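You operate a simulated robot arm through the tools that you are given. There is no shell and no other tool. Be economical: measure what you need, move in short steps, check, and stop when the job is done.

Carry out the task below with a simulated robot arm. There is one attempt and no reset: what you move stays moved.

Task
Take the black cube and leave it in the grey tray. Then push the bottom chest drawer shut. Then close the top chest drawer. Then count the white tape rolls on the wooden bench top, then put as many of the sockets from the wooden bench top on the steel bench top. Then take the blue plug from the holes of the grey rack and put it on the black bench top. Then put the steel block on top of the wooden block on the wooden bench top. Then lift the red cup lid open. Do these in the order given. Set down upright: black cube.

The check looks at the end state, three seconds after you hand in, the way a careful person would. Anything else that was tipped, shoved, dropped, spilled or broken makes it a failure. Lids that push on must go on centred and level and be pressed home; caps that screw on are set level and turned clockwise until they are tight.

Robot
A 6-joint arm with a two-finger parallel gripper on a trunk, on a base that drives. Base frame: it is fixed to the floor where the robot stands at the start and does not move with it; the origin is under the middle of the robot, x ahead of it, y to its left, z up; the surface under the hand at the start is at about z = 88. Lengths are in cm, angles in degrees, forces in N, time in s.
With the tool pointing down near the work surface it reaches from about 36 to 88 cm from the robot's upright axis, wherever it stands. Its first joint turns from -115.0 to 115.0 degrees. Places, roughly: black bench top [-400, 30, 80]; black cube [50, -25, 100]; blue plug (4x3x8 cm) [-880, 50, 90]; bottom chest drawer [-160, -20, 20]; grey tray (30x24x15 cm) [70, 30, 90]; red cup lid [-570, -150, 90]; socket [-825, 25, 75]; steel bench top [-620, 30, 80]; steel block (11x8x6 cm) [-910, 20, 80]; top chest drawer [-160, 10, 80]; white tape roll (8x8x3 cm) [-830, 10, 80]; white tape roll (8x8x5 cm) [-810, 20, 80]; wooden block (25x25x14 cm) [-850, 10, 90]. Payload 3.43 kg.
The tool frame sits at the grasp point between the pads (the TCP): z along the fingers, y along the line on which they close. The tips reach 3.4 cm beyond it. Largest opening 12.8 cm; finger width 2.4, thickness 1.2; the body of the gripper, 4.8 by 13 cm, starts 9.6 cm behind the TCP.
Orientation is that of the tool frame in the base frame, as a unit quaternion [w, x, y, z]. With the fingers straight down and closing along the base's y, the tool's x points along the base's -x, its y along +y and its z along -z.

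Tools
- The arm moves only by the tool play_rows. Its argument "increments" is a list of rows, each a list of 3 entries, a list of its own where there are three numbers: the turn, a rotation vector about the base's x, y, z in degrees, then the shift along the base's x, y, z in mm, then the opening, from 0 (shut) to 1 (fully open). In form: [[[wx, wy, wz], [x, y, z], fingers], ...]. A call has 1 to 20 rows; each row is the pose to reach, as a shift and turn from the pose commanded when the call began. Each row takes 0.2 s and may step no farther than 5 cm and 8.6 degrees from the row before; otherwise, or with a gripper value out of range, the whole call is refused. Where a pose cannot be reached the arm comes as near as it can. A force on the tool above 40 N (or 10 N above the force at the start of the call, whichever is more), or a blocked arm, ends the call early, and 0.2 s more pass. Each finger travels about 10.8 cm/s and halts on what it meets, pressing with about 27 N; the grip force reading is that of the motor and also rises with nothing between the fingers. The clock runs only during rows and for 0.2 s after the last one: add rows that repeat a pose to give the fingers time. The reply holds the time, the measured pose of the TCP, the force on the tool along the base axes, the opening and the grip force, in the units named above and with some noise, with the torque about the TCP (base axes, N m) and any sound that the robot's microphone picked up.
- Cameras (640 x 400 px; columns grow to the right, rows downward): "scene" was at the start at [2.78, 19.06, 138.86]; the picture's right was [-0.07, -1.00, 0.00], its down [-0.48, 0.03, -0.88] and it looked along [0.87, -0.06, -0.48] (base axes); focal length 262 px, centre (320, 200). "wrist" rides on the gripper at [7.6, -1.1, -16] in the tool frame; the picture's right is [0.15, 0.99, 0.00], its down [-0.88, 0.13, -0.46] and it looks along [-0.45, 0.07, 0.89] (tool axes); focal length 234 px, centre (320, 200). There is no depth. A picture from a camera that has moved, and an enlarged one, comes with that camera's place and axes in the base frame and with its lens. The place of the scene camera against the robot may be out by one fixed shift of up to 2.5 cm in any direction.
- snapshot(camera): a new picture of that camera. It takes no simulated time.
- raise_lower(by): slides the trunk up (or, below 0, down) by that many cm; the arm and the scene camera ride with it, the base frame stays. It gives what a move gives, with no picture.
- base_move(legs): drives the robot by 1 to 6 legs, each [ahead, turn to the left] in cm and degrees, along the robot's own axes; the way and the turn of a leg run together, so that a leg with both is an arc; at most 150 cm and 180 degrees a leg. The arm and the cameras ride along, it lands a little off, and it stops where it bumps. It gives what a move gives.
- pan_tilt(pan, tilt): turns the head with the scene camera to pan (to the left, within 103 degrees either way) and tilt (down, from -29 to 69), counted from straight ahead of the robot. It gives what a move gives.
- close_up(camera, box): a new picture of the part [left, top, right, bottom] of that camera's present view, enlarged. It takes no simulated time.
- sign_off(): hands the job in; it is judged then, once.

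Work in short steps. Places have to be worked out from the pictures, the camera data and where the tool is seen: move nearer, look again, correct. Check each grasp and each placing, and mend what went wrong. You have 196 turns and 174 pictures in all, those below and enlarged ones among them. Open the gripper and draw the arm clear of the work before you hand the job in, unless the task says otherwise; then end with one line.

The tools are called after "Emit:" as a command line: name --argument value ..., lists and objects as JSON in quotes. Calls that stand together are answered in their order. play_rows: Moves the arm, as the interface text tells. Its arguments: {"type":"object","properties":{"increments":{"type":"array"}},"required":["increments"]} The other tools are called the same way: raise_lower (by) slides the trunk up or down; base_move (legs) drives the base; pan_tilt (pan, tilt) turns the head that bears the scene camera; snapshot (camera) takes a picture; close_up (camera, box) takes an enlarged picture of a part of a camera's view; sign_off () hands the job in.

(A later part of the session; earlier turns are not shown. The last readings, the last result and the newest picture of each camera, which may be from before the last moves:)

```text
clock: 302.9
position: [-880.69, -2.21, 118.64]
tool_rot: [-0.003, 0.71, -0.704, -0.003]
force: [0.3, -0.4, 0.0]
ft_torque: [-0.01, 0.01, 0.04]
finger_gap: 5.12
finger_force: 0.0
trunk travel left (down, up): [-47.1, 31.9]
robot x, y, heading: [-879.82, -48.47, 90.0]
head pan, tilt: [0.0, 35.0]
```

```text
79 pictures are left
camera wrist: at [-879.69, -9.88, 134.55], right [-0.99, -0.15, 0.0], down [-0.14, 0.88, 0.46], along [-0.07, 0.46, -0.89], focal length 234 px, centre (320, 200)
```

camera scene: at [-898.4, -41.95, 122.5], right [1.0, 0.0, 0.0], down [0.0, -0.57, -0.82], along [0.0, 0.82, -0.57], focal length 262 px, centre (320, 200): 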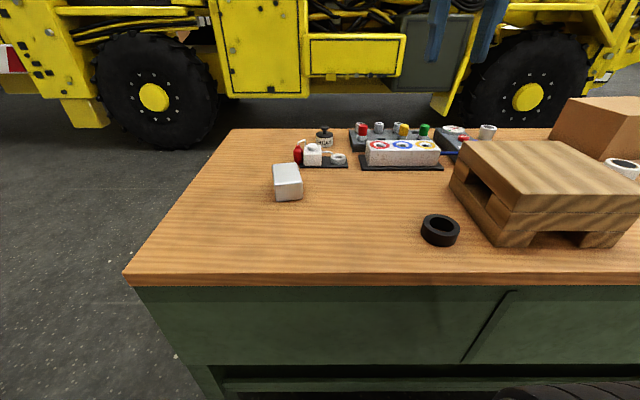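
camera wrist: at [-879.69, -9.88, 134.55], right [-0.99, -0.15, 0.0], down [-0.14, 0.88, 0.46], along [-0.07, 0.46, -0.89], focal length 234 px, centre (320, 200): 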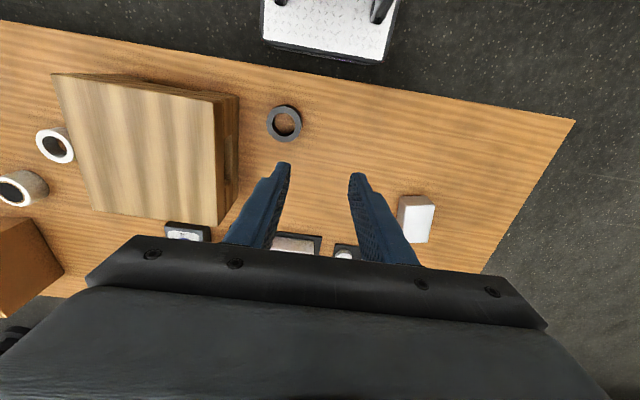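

Wooden block top centre is about (-852.5, 7.5). I move above the steel block at about (-907, 17).

Emit:
play_rows --increments '[[[0, 0, 0], [-30, 25, 0], 0.6], [[0, 0, 0], [-65, 50, 0], 0.8], [[0, 0, 0], [-100, 75, 0], 0.88], [[0, 0, 0], [-135, 100, -10], 0.88], [[0, 0, 0], [-170, 125, -20], 0.88], [[0, 0, 0], [-205, 150, -30], 0.88], [[0, 0, 0], [-240, 175, -50], 0.88], [[0, 0, 0], [-263, 193, -80], 0.88], [[0, 0, 0], [-263, 193, -110], 0.88], [[0, 0, 0], [-263, 193, -110], 0.88]]'

Emit:
snapshot --camera "wrist"

```text
clock: 305.1
position: [-907.01, 17.1, 107.62]
tool_rot: [-0.003, 0.71, -0.705, -0.003]
force: [0.6, -0.7, 0.6]
ft_torque: [0.02, -0.04, -0.02]
finger_gap: 11.24
finger_force: 0.0
trunk travel left (down, up): [-47.1, 31.9]
robot x, y, heading: [-879.46, -48.4, 90.0]
head pan, tilt: [0.0, 35.0]
```

```text
78 pictures are left
camera wrist: at [-905.95, 9.46, 123.48], right [-0.99, -0.15, 0.0], down [-0.14, 0.88, 0.46], along [-0.07, 0.46, -0.89], focal length 234 px, centre (320, 200)
```

wrist: 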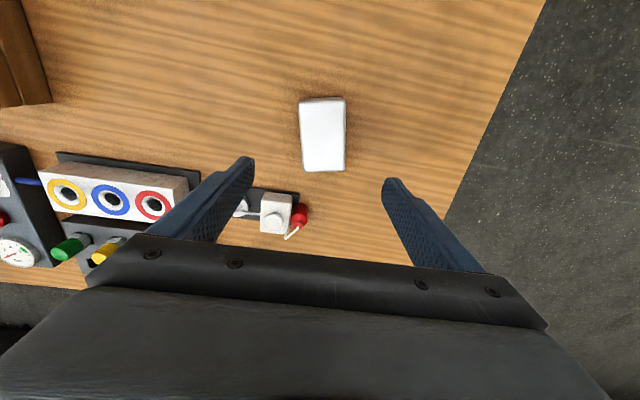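

Block centre is about (-907.5, 17.3), yaw about +13°, narrow side along the gripper's closing line. I rotate and descend.

Emit:
play_rows --increments '[[[0, 0, 6], [-3, 1, -10], 0.82], [[0, 0, 13], [-5, 2, -40], 0.82], [[0, 0, 13], [-5, 2, -80], 0.82], [[0, 0, 13], [-5, 2, -110], 0.82], [[0, 0, 13], [-5, 2, -110], 0.82]]'

Emit:
snapshot --camera "wrist"

```text
clock: 306.3
position: [-907.51, 17.15, 96.64]
tool_rot: [-0.001, 0.785, -0.619, -0.002]
force: [-0.5, -1.1, -0.4]
ft_torque: [-0.01, 0.02, 0.0]
finger_gap: 10.48
finger_force: 0.0
trunk travel left (down, up): [-47.1, 31.9]
robot x, y, heading: [-879.48, -48.27, 90.1]
head pan, tilt: [0.0, 35.0]
```

```text
77 pictures are left
camera wrist: at [-904.66, 10.06, 112.56], right [-0.93, -0.37, 0.0], down [-0.33, 0.82, 0.46], along [-0.17, 0.43, -0.89], focal length 234 px, centre (320, 200)
```

wrist: 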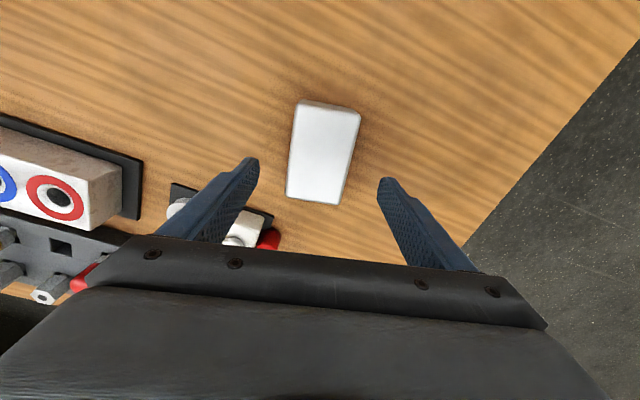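

Consistent: top at z≈88, centre right under the TCP. I descend and close.

Emit:
play_rows --increments '[[[0, 0, 0], [0, 0, -40], 0.82], [[0, 0, 0], [0, 0, -75], 0.82], [[0, 0, 0], [0, 0, -98], 0.82], [[0, 0, 0], [0, 0, -98], 0.6], [[0, 0, 0], [0, 0, -98], 0.45], [[0, 0, 0], [0, 0, -98], 0.3], [[0, 0, 0], [0, 0, -98], 0.3], [[0, 0, 0], [0, 0, -98], 0.3]]'

Emit:
snapshot --camera "wrist"

```text
clock: 308.1
position: [-907.5, 17.35, 86.82]
tool_rot: [-0.001, 0.785, -0.619, -0.002]
force: [3.9, -0.6, -0.1]
ft_torque: [0.82, -0.88, -0.47]
finger_gap: 7.05
finger_force: 27.1
trunk travel left (down, up): [-47.1, 31.9]
robot x, y, heading: [-879.65, -48.84, 89.8]
head pan, tilt: [0.0, 35.0]
```

```text
76 pictures are left
camera wrist: at [-904.75, 10.15, 102.77], right [-0.93, -0.37, 0.0], down [-0.33, 0.82, 0.46], along [-0.17, 0.43, -0.89], focal length 234 px, centre (320, 200)
```

wrist: 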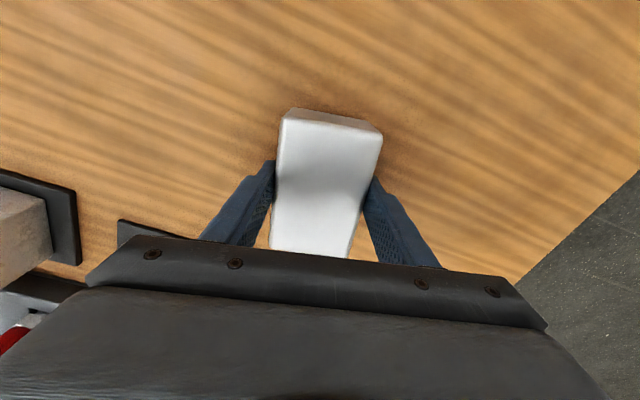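

Gripped (gap 7.05). I lift slowly and watch for slip.

Emit:
play_rows --increments '[[[0, 0, 0], [0, 0, 10], 0.3], [[0, 0, 0], [0, 0, 25], 0.3], [[0, 0, 0], [0, 0, 45], 0.3], [[0, 0, 0], [0, 0, 45], 0.3]]'

Emit:
snapshot --camera "wrist"

Emit:
close_up --camera "scene" --box '[220, 120, 380, 220]'

```text
clock: 309.1
position: [-907.66, 17.34, 91.3]
tool_rot: [-0.002, 0.785, -0.62, -0.003]
force: [-16.8, -5.6, -17.5]
ft_torque: [-0.7, 2.63, 0.27]
finger_gap: 6.96
finger_force: 26.2
trunk travel left (down, up): [-47.1, 31.9]
robot x, y, heading: [-879.01, -48.63, 90.1]
head pan, tilt: [0.0, 35.0]
```

```text
75 pictures are left
camera wrist: at [-904.89, 10.18, 107.24], right [-0.93, -0.37, 0.0], down [-0.33, 0.82, 0.46], along [-0.17, 0.43, -0.89], focal length 234 px, centre (320, 200)
```

wrist: 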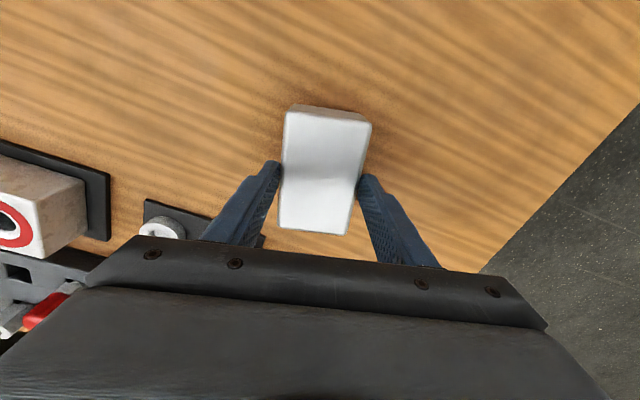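

```text
4.00 times, centred on (300, 170) of scene
camera zoom: at [-898.44, -41.86, 122.48], right [1.0, 0.0, 0.0], down [0.0, -0.57, -0.82], along [0.0, 0.82, -0.57], focal length 1049 px, centre (400, 320)
```

zoom: 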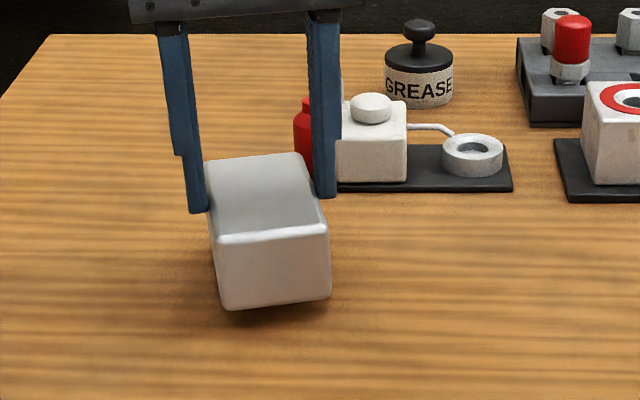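

The block seems to be slipping through the fingers. I lower it again and regrip as deep as possible.

Emit:
play_rows --increments '[[[0, 0, 0], [0, 0, -15], 0.3], [[0, 0, 0], [0, 0, -30], 0.3], [[0, 0, 0], [0, 0, -40], 0.3], [[0, 0, 0], [0, 0, -45], 0.3]]'

Emit:
close_up --camera "scene" --box '[220, 120, 380, 220]'

```text
clock: 310.1
position: [-907.55, 17.27, 86.82]
tool_rot: [-0.002, 0.785, -0.62, -0.003]
force: [-9.5, 0.7, 21.5]
ft_torque: [0.0, -0.19, -0.01]
finger_gap: 6.96
finger_force: 27.1
trunk travel left (down, up): [-47.1, 31.9]
robot x, y, heading: [-879.14, -48.81, 90.0]
head pan, tilt: [0.0, 35.0]
```

```text
4.00 times, centred on (300, 170) of scene
camera zoom: at [-898.42, -42.01, 122.5], right [1.0, 0.0, 0.0], down [0.0, -0.57, -0.82], along [0.0, 0.82, -0.57], focal length 1049 px, centre (400, 320)
```

zoom: 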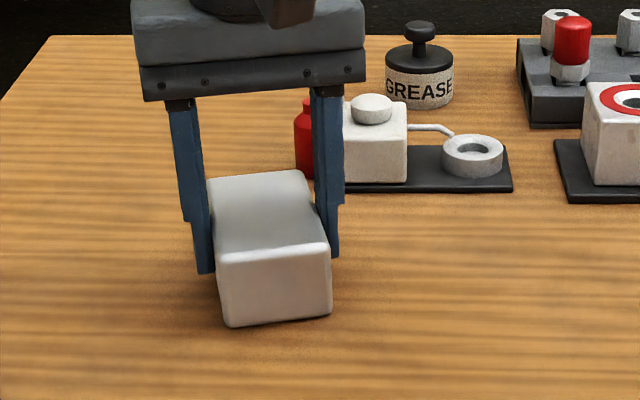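

Emit:
play_rows --increments '[[[0, 0, 0], [0, 0, 0], 0.6], [[0, 0, 0], [0, 0, 0], 0.65], [[0, 0, 0], [0, 0, -6], 0.65], [[0, 0, 0], [0, 0, -11], 0.65], [[0, 0, 0], [0, 0, -11], 0.65]]'

Emit:
snapshot --camera "wrist"

```text
clock: 311.3
position: [-907.58, 17.26, 85.8]
tool_rot: [-0.001, 0.784, -0.62, -0.002]
force: [0.4, 0.9, 0.2]
ft_torque: [0.02, 0.0, 0.0]
finger_gap: 8.32
finger_force: 0.0
trunk travel left (down, up): [-47.1, 31.9]
robot x, y, heading: [-879.2, -48.51, 90.3]
head pan, tilt: [0.0, 35.0]
```

```text
72 pictures are left
camera wrist: at [-904.81, 10.1, 101.67], right [-0.93, -0.37, 0.0], down [-0.33, 0.82, 0.46], along [-0.17, 0.43, -0.89], focal length 234 px, centre (320, 200)
```

wrist: 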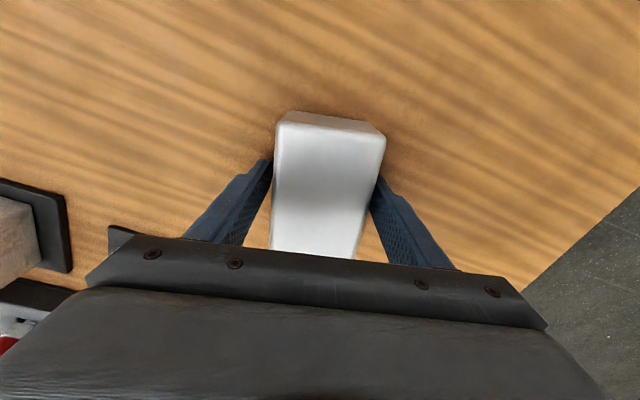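

Well aligned. I close, let the grip settle, and lift very slowly.

Emit:
play_rows --increments '[[[0, 0, 0], [0, 0, 0], 0.4], [[0, 0, 0], [0, 0, 0], 0.2], [[0, 0, 0], [0, 0, 0], 0.0], [[0, 0, 0], [0, 0, 0], 0.0], [[0, 0, 0], [0, 0, 0], 0.0], [[0, 0, 0], [0, 0, 4], 0.0], [[0, 0, 0], [0, 0, 8], 0.0], [[0, 0, 0], [0, 0, 12], 0.0], [[0, 0, 0], [0, 0, 16], 0.0], [[0, 0, 0], [0, 0, 20], 0.0], [[0, 0, 0], [0, 0, 20], 0.0]]'

Emit:
close_up --camera "scene" --box '[220, 120, 380, 220]'

```text
clock: 313.7
position: [-907.54, 17.29, 87.71]
tool_rot: [-0.002, 0.785, -0.62, -0.002]
force: [1.2, 0.4, -21.4]
ft_torque: [-0.17, -0.12, 0.07]
finger_gap: 6.99
finger_force: 27.3
trunk travel left (down, up): [-47.1, 31.9]
robot x, y, heading: [-879.48, -48.5, 89.8]
head pan, tilt: [0.0, 35.0]
```

```text
4.00 times, centred on (300, 170) of scene
camera zoom: at [-898.44, -41.87, 122.49], right [1.0, 0.0, 0.0], down [0.0, -0.57, -0.82], along [0.0, 0.82, -0.57], focal length 1049 px, centre (400, 320)
```

zoom: 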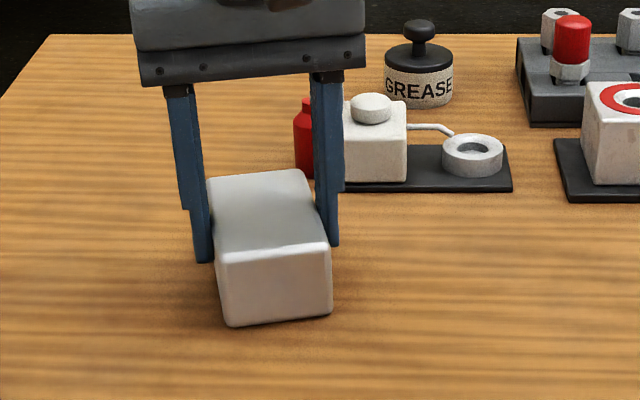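

The block did not rise: friction slips at about 21 N. I regrip at the bottom and do a quick short lift to measure the load and slip behaviour.

Emit:
play_rows --increments '[[[0, 0, 0], [0, 0, 0], 0.6], [[0, 0, 0], [0, 0, -10], 0.62], [[0, 0, 0], [0, 0, -20], 0.62], [[0, 0, 0], [0, 0, -20], 0.4], [[0, 0, 0], [0, 0, -20], 0.3], [[0, 0, 0], [0, 0, -20], 0.3], [[0, 0, 0], [0, 0, -20], 0.3], [[0, 0, 0], [0, 0, 0], 0.3], [[0, 0, 0], [0, 0, 20], 0.3]]'

Emit:
close_up --camera "scene" --box '[220, 120, 380, 220]'

```text
clock: 315.7
position: [-907.49, 17.2, 89.65]
tool_rot: [-0.001, 0.785, -0.62, -0.002]
force: [-2.9, -0.6, -24.6]
ft_torque: [-0.2, 0.37, 0.06]
finger_gap: 6.97
finger_force: 27.5
trunk travel left (down, up): [-47.1, 31.9]
robot x, y, heading: [-879.81, -48.58, 89.8]
head pan, tilt: [0.0, 35.0]
```

```text
4.00 times, centred on (300, 170) of scene
camera zoom: at [-898.45, -41.84, 122.48], right [1.0, 0.0, 0.0], down [0.0, -0.57, -0.82], along [0.0, 0.82, -0.57], focal length 1049 px, centre (400, 320)
```

zoom: 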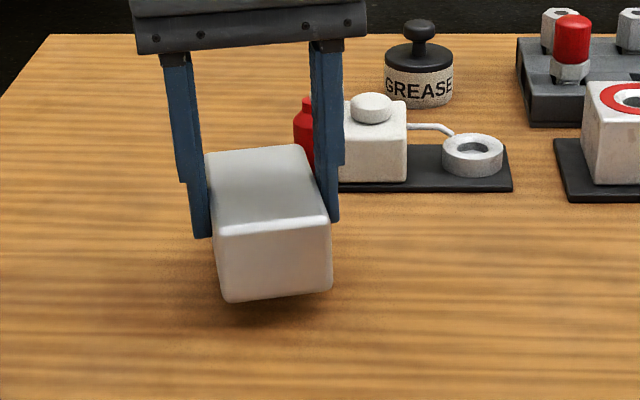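

Now it is raised about 2 cm with a load of about 24 N. I hold 0.6 s and see whether it slips.

Emit:
play_rows --increments '[[[0, 0, 0], [0, 0, 0], 0.3], [[0, 0, 0], [0, 0, 0], 0.3]]'

Emit:
close_up --camera "scene" --box '[220, 120, 380, 220]'

```text
clock: 316.3
position: [-907.55, 17.34, 89.67]
tool_rot: [-0.002, 0.785, -0.619, -0.002]
force: [0.7, -0.3, -20.9]
ft_torque: [-0.23, 0.13, 0.06]
finger_gap: 6.94
finger_force: 26.3
trunk travel left (down, up): [-47.1, 31.9]
robot x, y, heading: [-879.31, -48.24, 90.1]
head pan, tilt: [0.0, 35.0]
```

```text
4.00 times, centred on (300, 170) of scene
camera zoom: at [-898.44, -41.89, 122.49], right [1.0, 0.0, 0.0], down [0.0, -0.57, -0.82], along [0.0, 0.82, -0.57], focal length 1049 px, centre (400, 320)
```

zoom: 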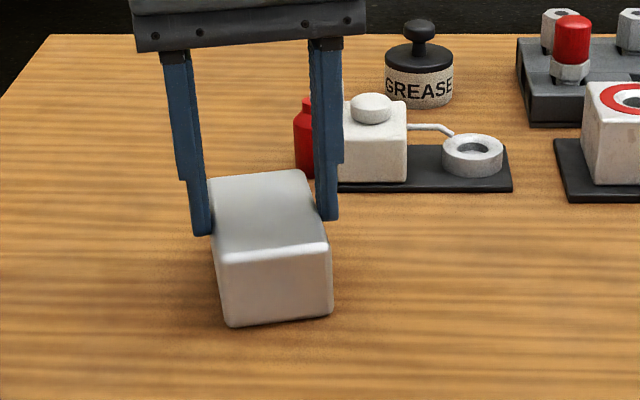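

Friction holds only about 21 N against a weight of about 24 N. If I grip, then roll the block 45° about its long edge so the lower finger carries part of the weight, it should hold. I regrip and roll in small steps.

Emit:
play_rows --increments '[[[0, 0, 0], [0, 0, 0], 0.6], [[0, 0, 0], [0, 0, -20], 0.62], [[0, 0, 0], [0, 0, -39.5], 0.62], [[0, 0, 0], [0, 0, -39.5], 0.45], [[0, 0, 0], [0, 0, -39.5], 0.3], [[0, 0, 0], [0, 0, -39.5], 0.3], [[0, 0, 0], [0, 0, -39.5], 0.3], [[-1.7, 7.3, 0], [5.0, 1.2, -34.8], 0.3], [[-3.4, 14.6, 0], [10.5, 2.4, -30.5], 0.3], [[-5.1, 21.9, 0], [16.4, 3.8, -26.4], 0.3], [[-6.75, 29.2, 0], [22.6, 5.2, -22.5], 0.3], [[-6.75, 29.2, 0], [22.6, 5.2, -22.5], 0.3]]'

Emit:
close_up --camera "scene" --box '[220, 110, 400, 222]'

```text
clock: 318.9
position: [-905.31, 17.76, 87.21]
tool_rot: [0.201, 0.758, -0.599, -0.162]
force: [0.4, 4.1, -20.4]
ft_torque: [0.23, -0.31, 0.07]
finger_gap: 7.0
finger_force: 27.0
trunk travel left (down, up): [-47.1, 31.9]
robot x, y, heading: [-879.51, -48.66, 89.7]
head pan, tilt: [0.0, 35.0]
```

```text
3.56 times, centred on (310, 166) of scene
camera zoom: at [-898.43, -41.86, 122.48], right [1.0, 0.0, 0.0], down [0.0, -0.57, -0.82], along [0.0, 0.82, -0.57], focal length 932 px, centre (356, 321)
```

zoom: 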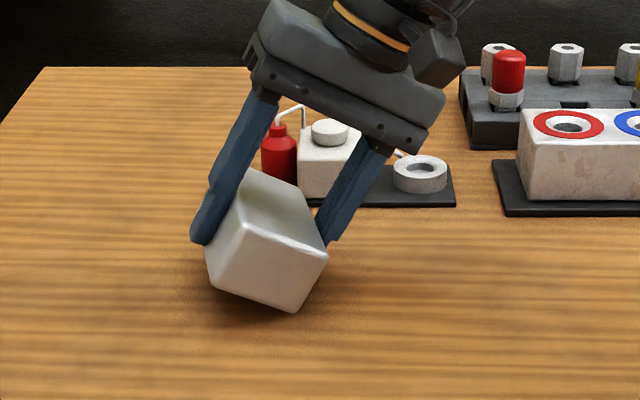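

Rolling works. I continue to 45° and then raise a little to test the hold.

Emit:
play_rows --increments '[[[-1.7, 7.3, 0], [6.4, 1.5, 3.7], 0.3], [[-3.4, 14.6, 0], [12.9, 3.0, 7.5], 0.3], [[-4.5, 19.5, 0], [17, 4.0, 10], 0.3], [[-4.5, 19.5, 0], [17, 4.0, 20], 0.3], [[-4.5, 19.5, 0], [17, 4.0, 30], 0.3], [[-4.5, 19.5, 0], [17, 4.0, 30], 0.3]]'

Emit:
close_up --camera "scene" --box '[220, 110, 400, 222]'

```text
clock: 320.3
position: [-903.66, 18.28, 90.45]
tool_rot: [0.329, 0.71, -0.563, -0.265]
force: [0.3, -0.3, -25.7]
ft_torque: [0.03, -0.25, 0.0]
finger_gap: 6.98
finger_force: 27.1
trunk travel left (down, up): [-47.1, 31.9]
robot x, y, heading: [-879.04, -48.99, 89.7]
head pan, tilt: [0.0, 35.0]
```

```text
3.56 times, centred on (310, 166) of scene
camera zoom: at [-898.44, -41.86, 122.48], right [1.0, 0.0, 0.0], down [0.0, -0.57, -0.82], along [0.0, 0.82, -0.57], focal length 932 px, centre (356, 321)
```

zoom: 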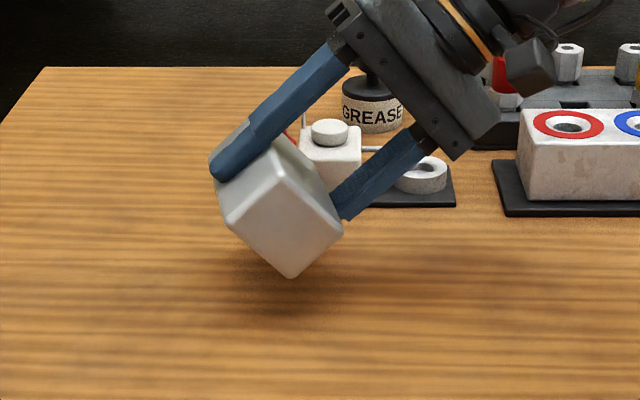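

Held in the air at about 50° (load 25.7 N). I wait and raise 3 cm more to check for creep.

Emit:
play_rows --increments '[[[0, 0, 0], [0, 0, 0], 0.3], [[0, 0, 0], [0, 0, 0], 0.3], [[0, 0, 0], [0, 0, 15], 0.3], [[0, 0, 0], [0, 0, 30], 0.3], [[0, 0, 0], [0, 0, 30], 0.3]]'

Emit:
close_up --camera "scene" --box '[220, 110, 400, 222]'

```text
clock: 321.5
position: [-903.64, 18.31, 93.37]
tool_rot: [0.329, 0.71, -0.563, -0.266]
force: [0.6, 0.7, -26.0]
ft_torque: [0.05, -0.29, 0.0]
finger_gap: 6.97
finger_force: 27.1
trunk travel left (down, up): [-47.1, 31.9]
robot x, y, heading: [-879.55, -48.65, 89.9]
head pan, tilt: [0.0, 35.0]
```

```text
3.56 times, centred on (310, 166) of scene
camera zoom: at [-898.44, -41.86, 122.48], right [1.0, 0.0, 0.0], down [0.0, -0.57, -0.82], along [0.0, 0.82, -0.57], focal length 932 px, centre (356, 321)
```

zoom: 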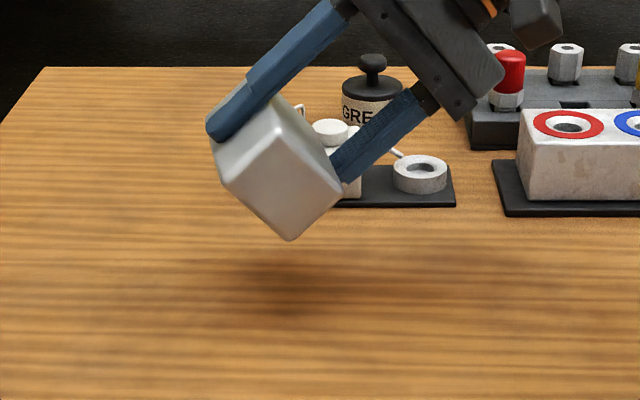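

No creep. I raise to z≈108 and carry the block toward the wooden block.

Emit:
play_rows --increments '[[[0, 0, 0], [0, 0, 30], 0.3], [[0, 0, 0], [0, 0, 65], 0.3], [[0, 0, 0], [0, 0, 100], 0.3], [[0, 0, 0], [0, 0, 130], 0.3], [[0, 0, 0], [15, -3, 150], 0.3], [[0, 0, 0], [50, -9, 155], 0.3], [[0, 0, 0], [90, -16, 155], 0.3], [[0, 0, 0], [130, -23, 155], 0.3], [[0, 0, 0], [170, -30, 155], 0.3], [[0, 0, 0], [210, -37, 155], 0.3], [[0, 0, 0], [250, -44, 155], 0.3], [[0, 0, 0], [250, -44, 155], 0.3]]'

Emit:
snapshot --camera "scene"

```text
clock: 324.1
position: [-878.75, 13.88, 108.98]
tool_rot: [0.329, 0.71, -0.563, -0.265]
force: [0.6, 0.4, -26.3]
ft_torque: [-0.01, -0.27, -0.02]
finger_gap: 6.99
finger_force: 26.8
trunk travel left (down, up): [-47.1, 31.9]
robot x, y, heading: [-879.36, -48.52, 89.7]
head pan, tilt: [0.0, 35.0]
```

```text
65 pictures are left
camera scene: at [-898.4, -41.87, 122.49], right [1.0, 0.0, 0.0], down [0.0, -0.57, -0.82], along [0.0, 0.82, -0.57], focal length 262 px, centre (320, 200)
```

scene: 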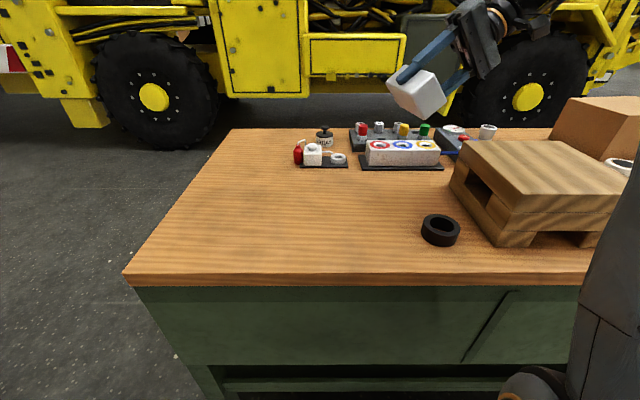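

Emit:
play_rows --increments '[[[0, 0, 0], [40, -7, 0], 0.3], [[0, 0, 0], [80, -14, 0], 0.3], [[0, 0, 0], [120, -21, 0], 0.3], [[0, 0, 0], [160, -28, 0], 0.3], [[0, 0, 0], [200, -35, 0], 0.3], [[0, 0, 0], [240, -42, 0], 0.3], [[0, 0, 0], [280, -49, 0], 0.3], [[0, 0, 0], [306, -54, 0], 0.3], [[0, 0, 0], [306, -54, 0], 0.3]]'

Emit:
close_up --camera "scene" --box '[380, 60, 640, 240]'

Emit:
snapshot --camera "wrist"

```text
clock: 326.1
position: [-852.02, 6.87, 104.39]
tool_rot: [0.326, 0.712, -0.562, -0.266]
force: [0.2, 0.0, -25.9]
ft_torque: [-0.01, -0.27, 0.01]
finger_gap: 6.99
finger_force: 26.8
out of reach, approached as far as the arm can: row 6, 7, 8, 9
trunk travel left (down, up): [-47.1, 31.9]
robot x, y, heading: [-879.01, -48.46, 89.6]
head pan, tilt: [0.0, 35.0]
```

```text
2.22 times, centred on (510, 150) of scene
camera zoom: at [-898.35, -41.87, 122.5], right [1.0, 0.0, 0.0], down [0.0, -0.57, -0.82], along [0.0, 0.82, -0.57], focal length 583 px, centre (-102, 311)
```

zoom: 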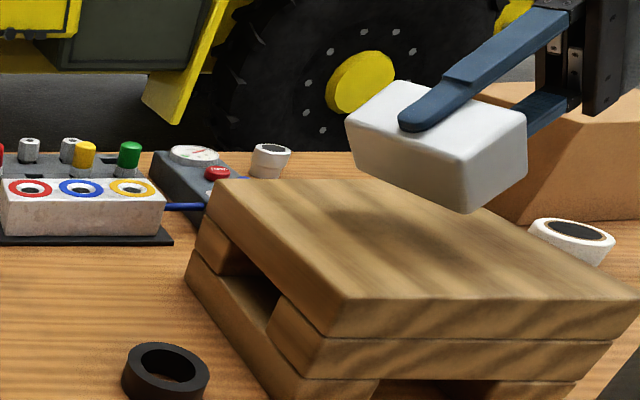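

```text
63 pictures are left
camera wrist: at [-837.84, 2.31, 113.71], right [-0.59, -0.29, 0.75], down [0.06, 0.91, 0.4], along [-0.81, 0.28, -0.52], focal length 234 px, centre (320, 200)
```

wrist: 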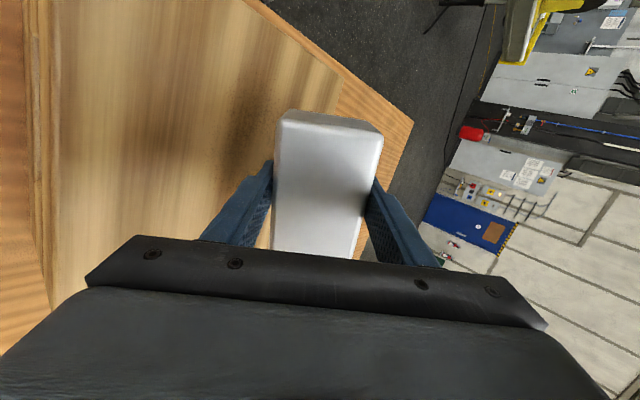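

The arm is at a limit here, but the block would land at about (-856, 6), well within the wooden top. I lower gradually and watch the load drop.

Emit:
play_rows --increments '[[[0, 0, 0], [0, 0, -5], 0.3], [[0, 0, 0], [0, 0, -10], 0.3], [[0, 0, 0], [0, 0, -15], 0.3], [[0, 0, 0], [0, 0, -15], 0.3]]'

Emit:
close_up --camera "scene" --box '[380, 60, 640, 240]'

```text
clock: 327.1
position: [-852.13, 6.93, 102.87]
tool_rot: [0.329, 0.71, -0.562, -0.266]
force: [-0.6, 0.2, -25.5]
ft_torque: [0.0, -0.3, 0.01]
finger_gap: 7.01
finger_force: 27.0
trunk travel left (down, up): [-47.1, 31.9]
robot x, y, heading: [-879.55, -48.39, 89.9]
head pan, tilt: [0.0, 35.0]
```

```text
2.22 times, centred on (510, 150) of scene
camera zoom: at [-898.36, -41.87, 122.5], right [1.0, 0.0, 0.0], down [0.0, -0.57, -0.82], along [0.0, 0.82, -0.57], focal length 583 px, centre (-102, 311)
```

zoom: 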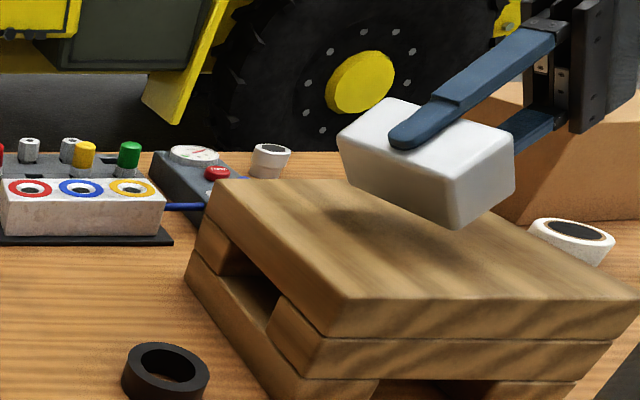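

Emit:
play_rows --increments '[[[0, 0, 0], [12, 6, -4], 0.3], [[0, 0, 0], [24, 12, -8], 0.3], [[0, 0, 0], [24, 12, -12], 0.3], [[0, 0, 0], [24, 12, -12], 0.3]]'

Emit:
close_up --camera "scene" --box '[380, 60, 640, 240]'

```text
clock: 328.1
position: [-849.74, 8.23, 101.76]
tool_rot: [0.328, 0.71, -0.564, -0.266]
force: [0.2, 0.7, -26.1]
ft_torque: [-0.01, -0.28, -0.01]
finger_gap: 6.99
finger_force: 26.9
trunk travel left (down, up): [-47.1, 31.9]
robot x, y, heading: [-879.72, -48.5, 89.7]
head pan, tilt: [0.0, 35.0]
```

```text
2.22 times, centred on (510, 150) of scene
camera zoom: at [-898.35, -41.87, 122.5], right [1.0, 0.0, 0.0], down [0.0, -0.57, -0.82], along [0.0, 0.82, -0.57], focal length 583 px, centre (-102, 311)
```

zoom: 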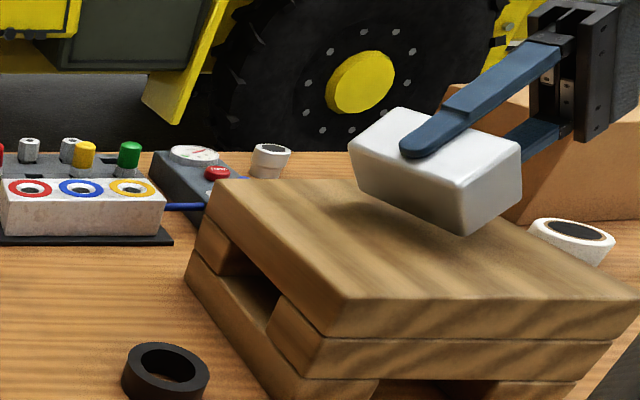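

Emit:
play_rows --increments '[[[0, 0, 0], [0, 0, -5], 0.3], [[0, 0, 0], [0, 0, -10], 0.3], [[0, 0, 0], [0, 0, -10], 0.3]]'

```text
clock: 328.9
position: [-849.7, 8.17, 100.97]
tool_rot: [0.328, 0.711, -0.563, -0.267]
force: [5.2, 6.3, 6.9]
ft_torque: [0.27, -0.77, 0.08]
finger_gap: 6.97
finger_force: 26.9
trunk travel left (down, up): [-47.1, 31.9]
robot x, y, heading: [-879.47, -48.29, 89.9]
head pan, tilt: [0.0, 35.0]
```

Contact made. Now I unroll about the block's lower edge back to level, in two stages.

Emit:
play_rows --increments '[[[1.85, -7.8, 0], [-8.0, -1.9, 2.5], 0.3], [[3.7, -15.6, 0], [-16.1, -3.8, 2.8], 0.3], [[5.5, -23.4, 0], [-24.2, -5.7, 1.9], 0.3], [[5.5, -23.4, 0], [-24.2, -5.7, 1.9], 0.3]]'

Emit:
close_up --camera "scene" --box '[380, 60, 640, 240]'

```text
clock: 329.9
position: [-852.25, 7.58, 101.11]
tool_rot: [0.173, 0.764, -0.605, -0.142]
force: [-2.1, 0.1, -18.2]
ft_torque: [-0.37, -0.3, -0.05]
finger_gap: 6.98
finger_force: 27.5
trunk travel left (down, up): [-47.1, 31.9]
robot x, y, heading: [-879.49, -48.81, 90.0]
head pan, tilt: [0.0, 35.0]
```

```text
2.22 times, centred on (510, 150) of scene
camera zoom: at [-898.38, -41.9, 122.5], right [1.0, 0.0, 0.0], down [0.0, -0.57, -0.82], along [0.0, 0.82, -0.57], focal length 583 px, centre (-102, 311)
```

zoom: 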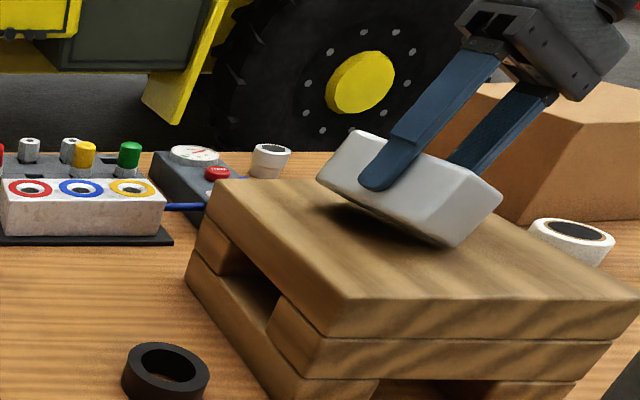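

Emit:
play_rows --increments '[[[1.85, -7.8, 0], [-7.9, -1.9, -2.0], 0.3], [[3.7, -15.6, 0], [-15.4, -3.7, -5.6], 0.3], [[4.9, -20.4, 0], [-19.9, -4.8, -8.5], 0.3], [[6.0, -25.3, 0], [-24.1, -5.8, -11.4], 0.3], [[6.0, -25.3, 0], [-24.1, -5.8, -11.4], 0.3]]'

Emit:
close_up --camera "scene" --box '[380, 60, 640, 240]'

```text
clock: 331.1
position: [-854.6, 6.9, 99.87]
tool_rot: [-0.004, 0.785, -0.619, -0.004]
force: [2.7, -0.6, 0.1]
ft_torque: [-0.18, 0.8, 0.23]
finger_gap: 6.97
finger_force: 27.4
trunk travel left (down, up): [-47.1, 31.9]
robot x, y, heading: [-879.51, -48.12, 90.1]
head pan, tilt: [0.0, 35.0]
```

```text
2.22 times, centred on (510, 150) of scene
camera zoom: at [-898.38, -41.95, 122.51], right [1.0, 0.0, 0.0], down [0.0, -0.57, -0.82], along [0.0, 0.82, -0.57], focal length 583 px, centre (-102, 311)
```

zoom: 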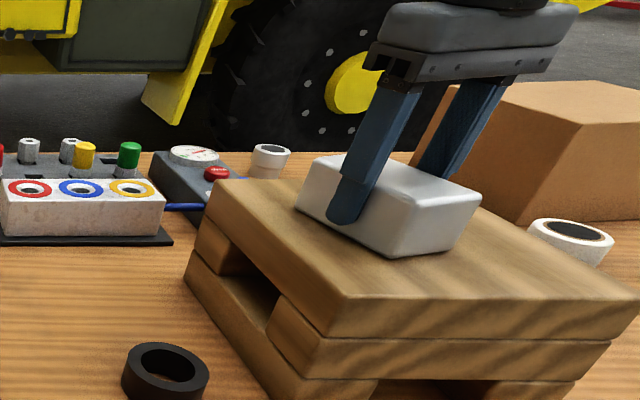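

The block lies flat on the wooden top. I open and rise.

Emit:
play_rows --increments '[[[0, 0, 0], [0, 0, 0], 0.6], [[0, 0, 0], [0, 0, 0], 0.68], [[0, 0, 0], [0, 0, 0], 0.68], [[0, 0, 0], [0, 0, 30], 0.68], [[0, 0, 0], [0, 0, 70], 0.68], [[0, 0, 0], [0, -20, 110], 0.68], [[0, 0, -6], [0, -40, 150], 0.68], [[0, 0, -13], [-30, -60, 180], 0.6], [[0, 0, -13], [-70, -70, 200], 0.5], [[0, 0, -13], [-110, -75, 210], 0.4], [[0, 0, -13], [-150, -75, 215], 0.3], [[0, 0, -13], [-190, -75, 215], 0.2], [[0, 0, -13], [-230, -75, 215], 0.1]]'

Emit:
close_up --camera "scene" --box '[380, 60, 640, 240]'

```text
clock: 333.9
position: [-877.76, -0.53, 121.4]
tool_rot: [-0.003, 0.71, -0.705, -0.004]
force: [1.2, -0.2, -0.3]
ft_torque: [0.01, 0.05, -0.03]
finger_gap: 1.26
finger_force: 0.2
trunk travel left (down, up): [-47.1, 31.9]
robot x, y, heading: [-879.15, -48.75, 89.9]
head pan, tilt: [0.0, 35.0]
```

```text
2.22 times, centred on (510, 150) of scene
camera zoom: at [-898.37, -41.94, 122.5], right [1.0, 0.0, 0.0], down [0.0, -0.57, -0.82], along [0.0, 0.82, -0.57], focal length 583 px, centre (-102, 311)
```

zoom: 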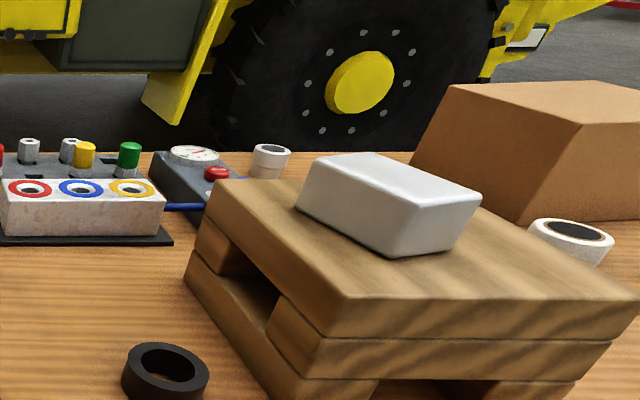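

The steel block rests flat on the wooden block. I drive to the red-lidded cup on the conveyor at x≈-570.

Emit:
base_move --legs '[[-9, 0], [0, -90], [150, 0], [150, 0], [8, 0]]'

Emit:
base_move --legs '[[0, -90]]'

Emit:
snapshot --camera "scene"

Emit:
snapshot --camera "wrist"

```text
clock: 353.5
position: [-523.27, -60.82, 121.39]
tool_rot: [0.005, -0.002, 1.0, -0.001]
force: [0.2, 0.6, 0.1]
ft_torque: [-0.01, -0.03, 0.03]
finger_gap: 1.29
finger_force: 0.1
trunk travel left (down, up): [-47.1, 31.9]
robot x, y, heading: [-571.14, -58.68, -0.1]
head pan, tilt: [0.0, 35.0]
```

```text
clock: 357.8
position: [-573.34, -106.89, 121.37]
tool_rot: [0.003, 0.707, 0.707, -0.004]
force: [0.2, -0.6, 0.6]
ft_torque: [0.02, -0.02, 0.0]
finger_gap: 1.27
finger_force: 0.0
trunk travel left (down, up): [-47.1, 31.9]
robot x, y, heading: [-571.05, -58.53, -90.8]
head pan, tilt: [0.0, 35.0]
```

```text
57 pictures are left
camera scene: at [-551.2, -65.27, 122.5], right [-1.0, 0.01, 0.0], down [0.01, 0.57, -0.82], along [-0.01, -0.82, -0.57], focal length 262 px, centre (320, 200)
```

scene: 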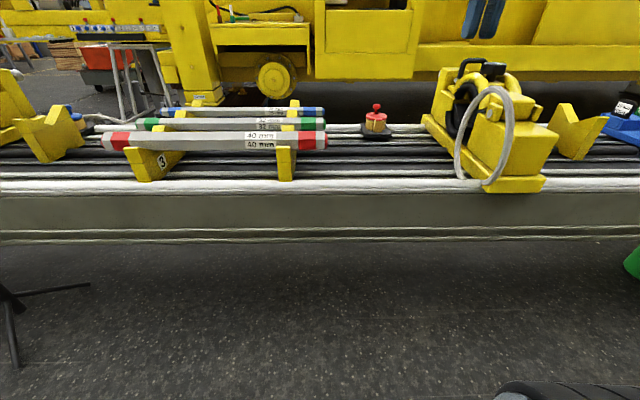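

```text
56 pictures are left
camera wrist: at [-574.57, -99.12, 137.22], right [0.99, 0.15, 0.0], down [0.13, -0.88, 0.46], along [0.07, -0.46, -0.89], focal length 234 px, centre (320, 200)
```

wrist: 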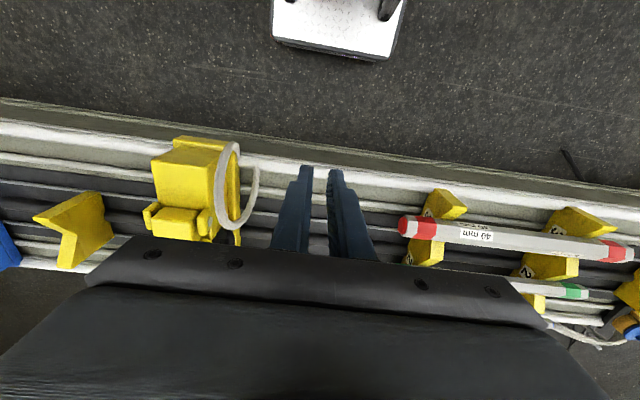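

Emit:
base_move --legs '[[20, 0]]'

Emit:
snapshot --camera "scene"

Emit:
close_up --camera "scene" --box '[330, 90, 450, 165]'

```text
clock: 359.4
position: [-573.47, -126.96, 121.33]
tool_rot: [0.003, 0.707, 0.707, -0.003]
force: [-0.6, -0.8, -0.4]
ft_torque: [-0.02, 0.01, 0.01]
finger_gap: 1.3
finger_force: 0.1
trunk travel left (down, up): [-47.1, 31.9]
robot x, y, heading: [-571.18, -79.31, -90.8]
head pan, tilt: [0.0, 35.0]
```

```text
55 pictures are left
camera scene: at [-551.41, -85.32, 122.5], right [-1.0, 0.01, 0.0], down [0.01, 0.57, -0.82], along [-0.01, -0.82, -0.57], focal length 262 px, centre (320, 200)
```

scene: 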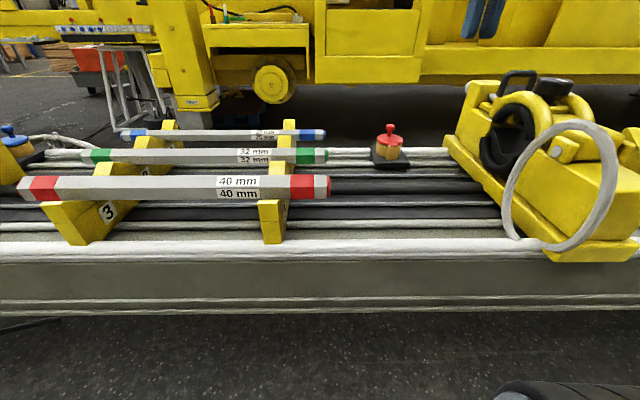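

```text
5.33 times, centred on (390, 128) of scene
camera zoom: at [-551.41, -85.32, 122.5], right [-1.0, 0.01, 0.0], down [0.01, 0.57, -0.82], along [-0.01, -0.82, -0.57], focal length 1399 px, centre (-53, 587)
```

zoom: 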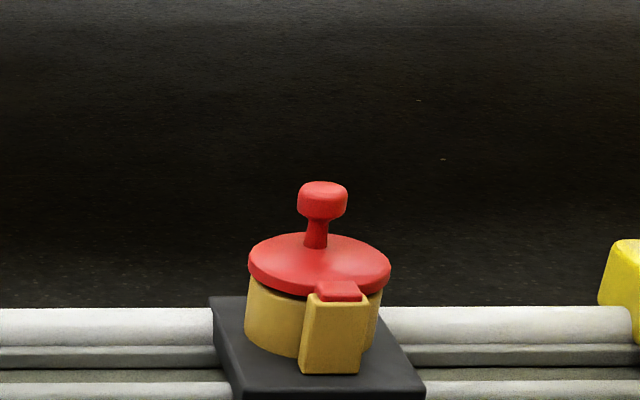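

The lid is hinged on the side facing me, with a knob in the middle. I bring the wrist camera over it to measure.

Emit:
play_rows --increments '[[[0, 0, 0], [0, -45, 0], 0.3], [[0, 0, 0], [5, -90, 0], 0.4], [[0, 0, 0], [10, -135, 0], 0.4], [[0, 0, 0], [15, -170, -10], 0.4], [[0, 0, 0], [15, -170, -10], 0.4]]'

Emit:
snapshot --camera "wrist"

Emit:
close_up --camera "wrist" --box '[240, 60, 440, 185]'

```text
clock: 360.6
position: [-571.96, -143.93, 120.46]
tool_rot: [0.004, 0.707, 0.707, -0.004]
force: [-0.1, -0.8, -0.4]
ft_torque: [0.02, 0.0, 0.02]
finger_gap: 5.12
finger_force: 0.0
trunk travel left (down, up): [-47.1, 31.9]
robot x, y, heading: [-571.27, -78.88, -90.8]
head pan, tilt: [0.0, 35.0]
```

```text
53 pictures are left
camera wrist: at [-573.24, -136.24, 136.3], right [0.99, 0.15, 0.0], down [0.13, -0.88, 0.46], along [0.07, -0.46, -0.89], focal length 234 px, centre (320, 200)
```

wrist: 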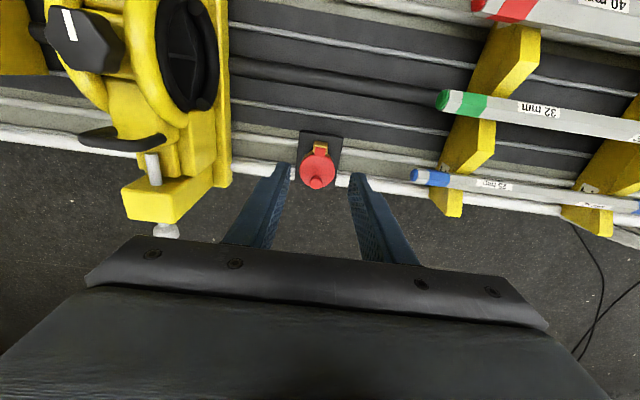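

```text
3.20 times, centred on (340, 122) of wrist
camera zoom: at [-573.24, -136.24, 136.3], right [0.99, 0.15, 0.0], down [0.13, -0.88, 0.46], along [0.07, -0.46, -0.89], focal length 749 px, centre (256, 448)
```

zoom: 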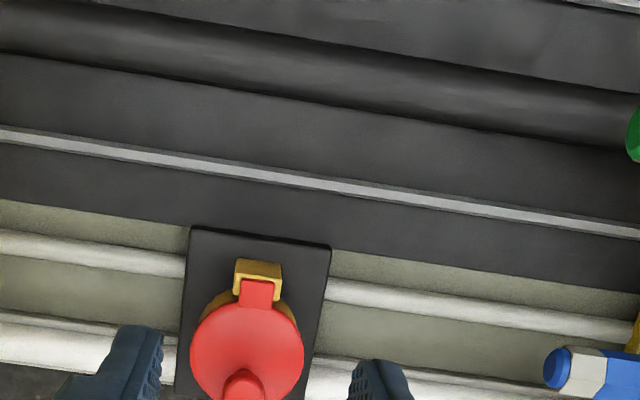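

The hinge is directly on my side (y≈-148), the knob at about (-571.4, -153.2), z≈95. I lower above the knob and look.

Emit:
play_rows --increments '[[[0, 0, 0], [3, -45, -10], 0.4], [[0, 0, 0], [5, -92, -20], 0.4], [[0, 0, 0], [5, -92, -65], 0.4], [[0, 0, 0], [5, -92, -110], 0.4], [[0, 0, 0], [5, -92, -155], 0.4], [[0, 0, 0], [5, -92, -175], 0.4], [[0, 0, 0], [5, -92, -175], 0.4]]'

Emit:
snapshot --camera "wrist"

Emit:
close_up --camera "scene" --box '[310, 70, 470, 170]'

```text
clock: 362.1
position: [-571.46, -153.08, 102.88]
tool_rot: [0.004, 0.707, 0.707, -0.004]
force: [0.6, 0.9, -1.1]
ft_torque: [0.02, 0.0, 0.05]
finger_gap: 5.14
finger_force: 0.1
trunk travel left (down, up): [-47.1, 31.9]
robot x, y, heading: [-571.42, -78.89, -90.5]
head pan, tilt: [0.0, 35.0]
```

```text
51 pictures are left
camera wrist: at [-572.73, -145.36, 118.68], right [0.99, 0.15, 0.0], down [0.13, -0.88, 0.46], along [0.07, -0.46, -0.89], focal length 234 px, centre (320, 200)
```

wrist: 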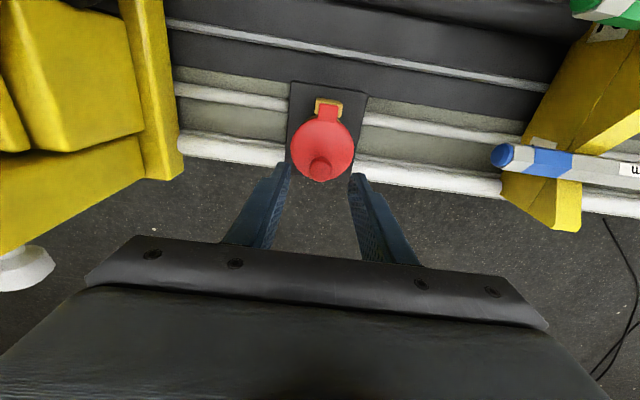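

```text
4.00 times, centred on (390, 120) of scene
camera zoom: at [-551.41, -85.32, 122.5], right [-1.0, 0.01, 0.0], down [0.01, 0.57, -0.82], along [-0.01, -0.82, -0.57], focal length 1049 px, centre (40, 520)
```

zoom: 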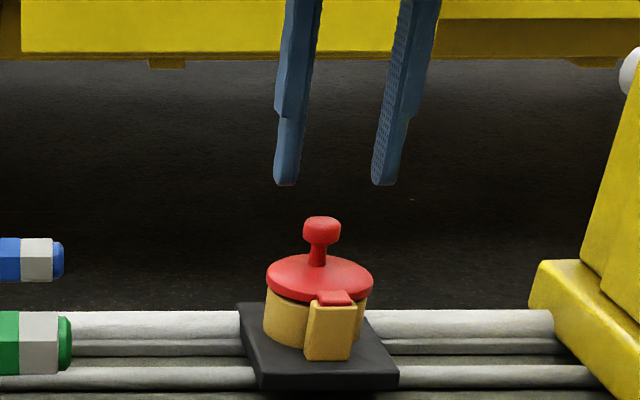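

Knob top is about 97.3, lid top about 93.2. I descend to TCP z≈97.5 and close on the knob.

Emit:
play_rows --increments '[[[0, 0, 0], [2, -2, -20], 0.4], [[0, 0, 0], [2, -2, -40], 0.4], [[0, 0, 0], [2, -2, -54], 0.4], [[0, 0, 0], [2, -2, -54], 0.4]]'

Emit:
snapshot --camera "wrist"

Emit:
close_up --camera "scene" --box '[310, 70, 470, 170]'

```text
clock: 363.1
position: [-571.17, -153.39, 97.33]
tool_rot: [0.004, 0.707, 0.708, -0.004]
force: [0.5, 0.8, 0.0]
ft_torque: [0.0, 0.0, -0.02]
finger_gap: 5.11
finger_force: 0.2
trunk travel left (down, up): [-47.1, 31.9]
robot x, y, heading: [-571.28, -78.73, -90.5]
head pan, tilt: [0.0, 35.0]
```

```text
49 pictures are left
camera wrist: at [-572.51, -145.58, 113.28], right [0.99, 0.15, 0.0], down [0.13, -0.88, 0.46], along [0.07, -0.46, -0.89], focal length 234 px, centre (320, 200)
```

wrist: 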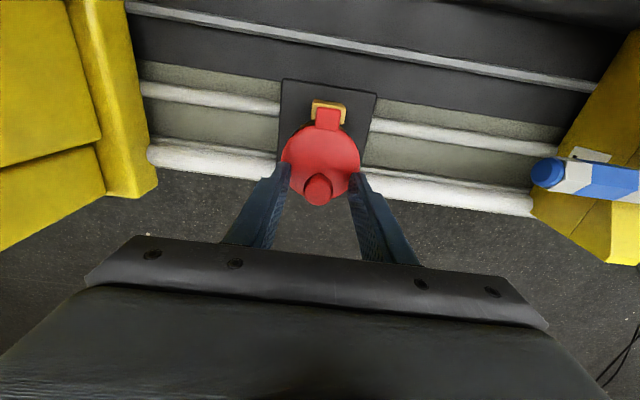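

```text
4.00 times, centred on (390, 120) of scene
camera zoom: at [-551.41, -85.32, 122.5], right [-1.0, 0.01, 0.0], down [0.01, 0.57, -0.82], along [-0.01, -0.82, -0.57], focal length 1049 px, centre (40, 520)
```

zoom: 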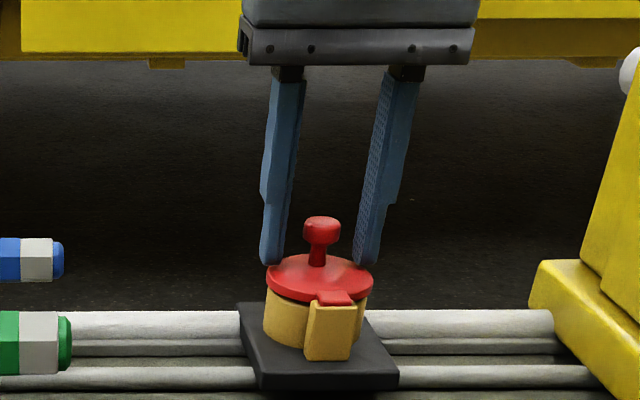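

Well placed. I close on the knob.

Emit:
play_rows --increments '[[[0, 0, 0], [0, 0, 2], 0.25], [[0, 0, 0], [0, 0, 2], 0.1], [[0, 0, 0], [0, 0, 2], 0.1], [[0, 0, 0], [0, 0, 2], 0.1]]'

```text
clock: 364.1
position: [-571.41, -153.27, 97.71]
tool_rot: [0.002, 0.707, 0.707, -0.004]
force: [-5.1, 1.1, -3.1]
ft_torque: [-0.12, 0.11, -0.05]
finger_gap: 2.31
finger_force: 44.9
trunk travel left (down, up): [-47.1, 31.9]
robot x, y, heading: [-570.92, -79.12, -90.6]
head pan, tilt: [0.0, 35.0]
```

Knob is gripped. I rotate hand and lid together about the hinge (y≈-148, z≈93), first to 24°.

Emit:
play_rows --increments '[[[-4, 0, 0], [0, 3.4, 3.6], 0.1], [[-8, 0, 0], [0, 7.0, 6.9], 0.1], [[-12, 0, 0], [0, 10.9, 9.9], 0.1], [[-16, 0, 0], [0, 15.0, 12.7], 0.1], [[-20, 0, 0], [0, 19.3, 15.2], 0.1], [[-24, 0, 0], [0, 23.7, 17.4], 0.1], [[-24, 0, 0], [0, 23.7, 17.4], 0.1]]'

Emit:
close_up --camera "scene" --box '[310, 70, 470, 170]'

```text
clock: 365.8
position: [-571.25, -151.16, 99.39]
tool_rot: [0.151, 0.691, 0.691, -0.151]
force: [-8.5, -17.1, -4.1]
ft_torque: [-1.18, 0.14, -0.11]
finger_gap: 2.3
finger_force: 45.0
trunk travel left (down, up): [-47.1, 31.9]
robot x, y, heading: [-571.66, -79.1, -90.6]
head pan, tilt: [0.0, 35.0]
```

```text
4.00 times, centred on (390, 120) of scene
camera zoom: at [-551.46, -85.43, 122.5], right [-1.0, 0.01, 0.0], down [0.01, 0.57, -0.82], along [-0.01, -0.82, -0.57], focal length 1049 px, centre (40, 520)
```

zoom: 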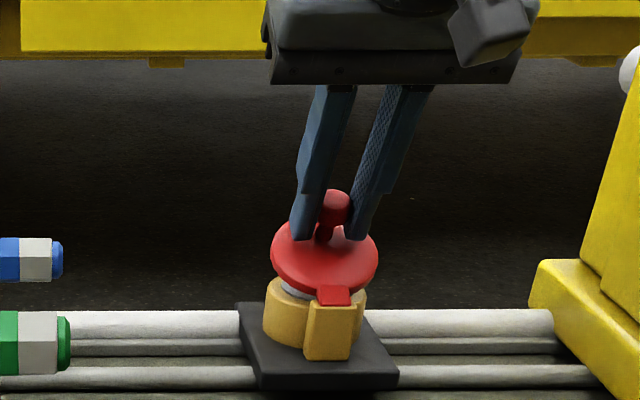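

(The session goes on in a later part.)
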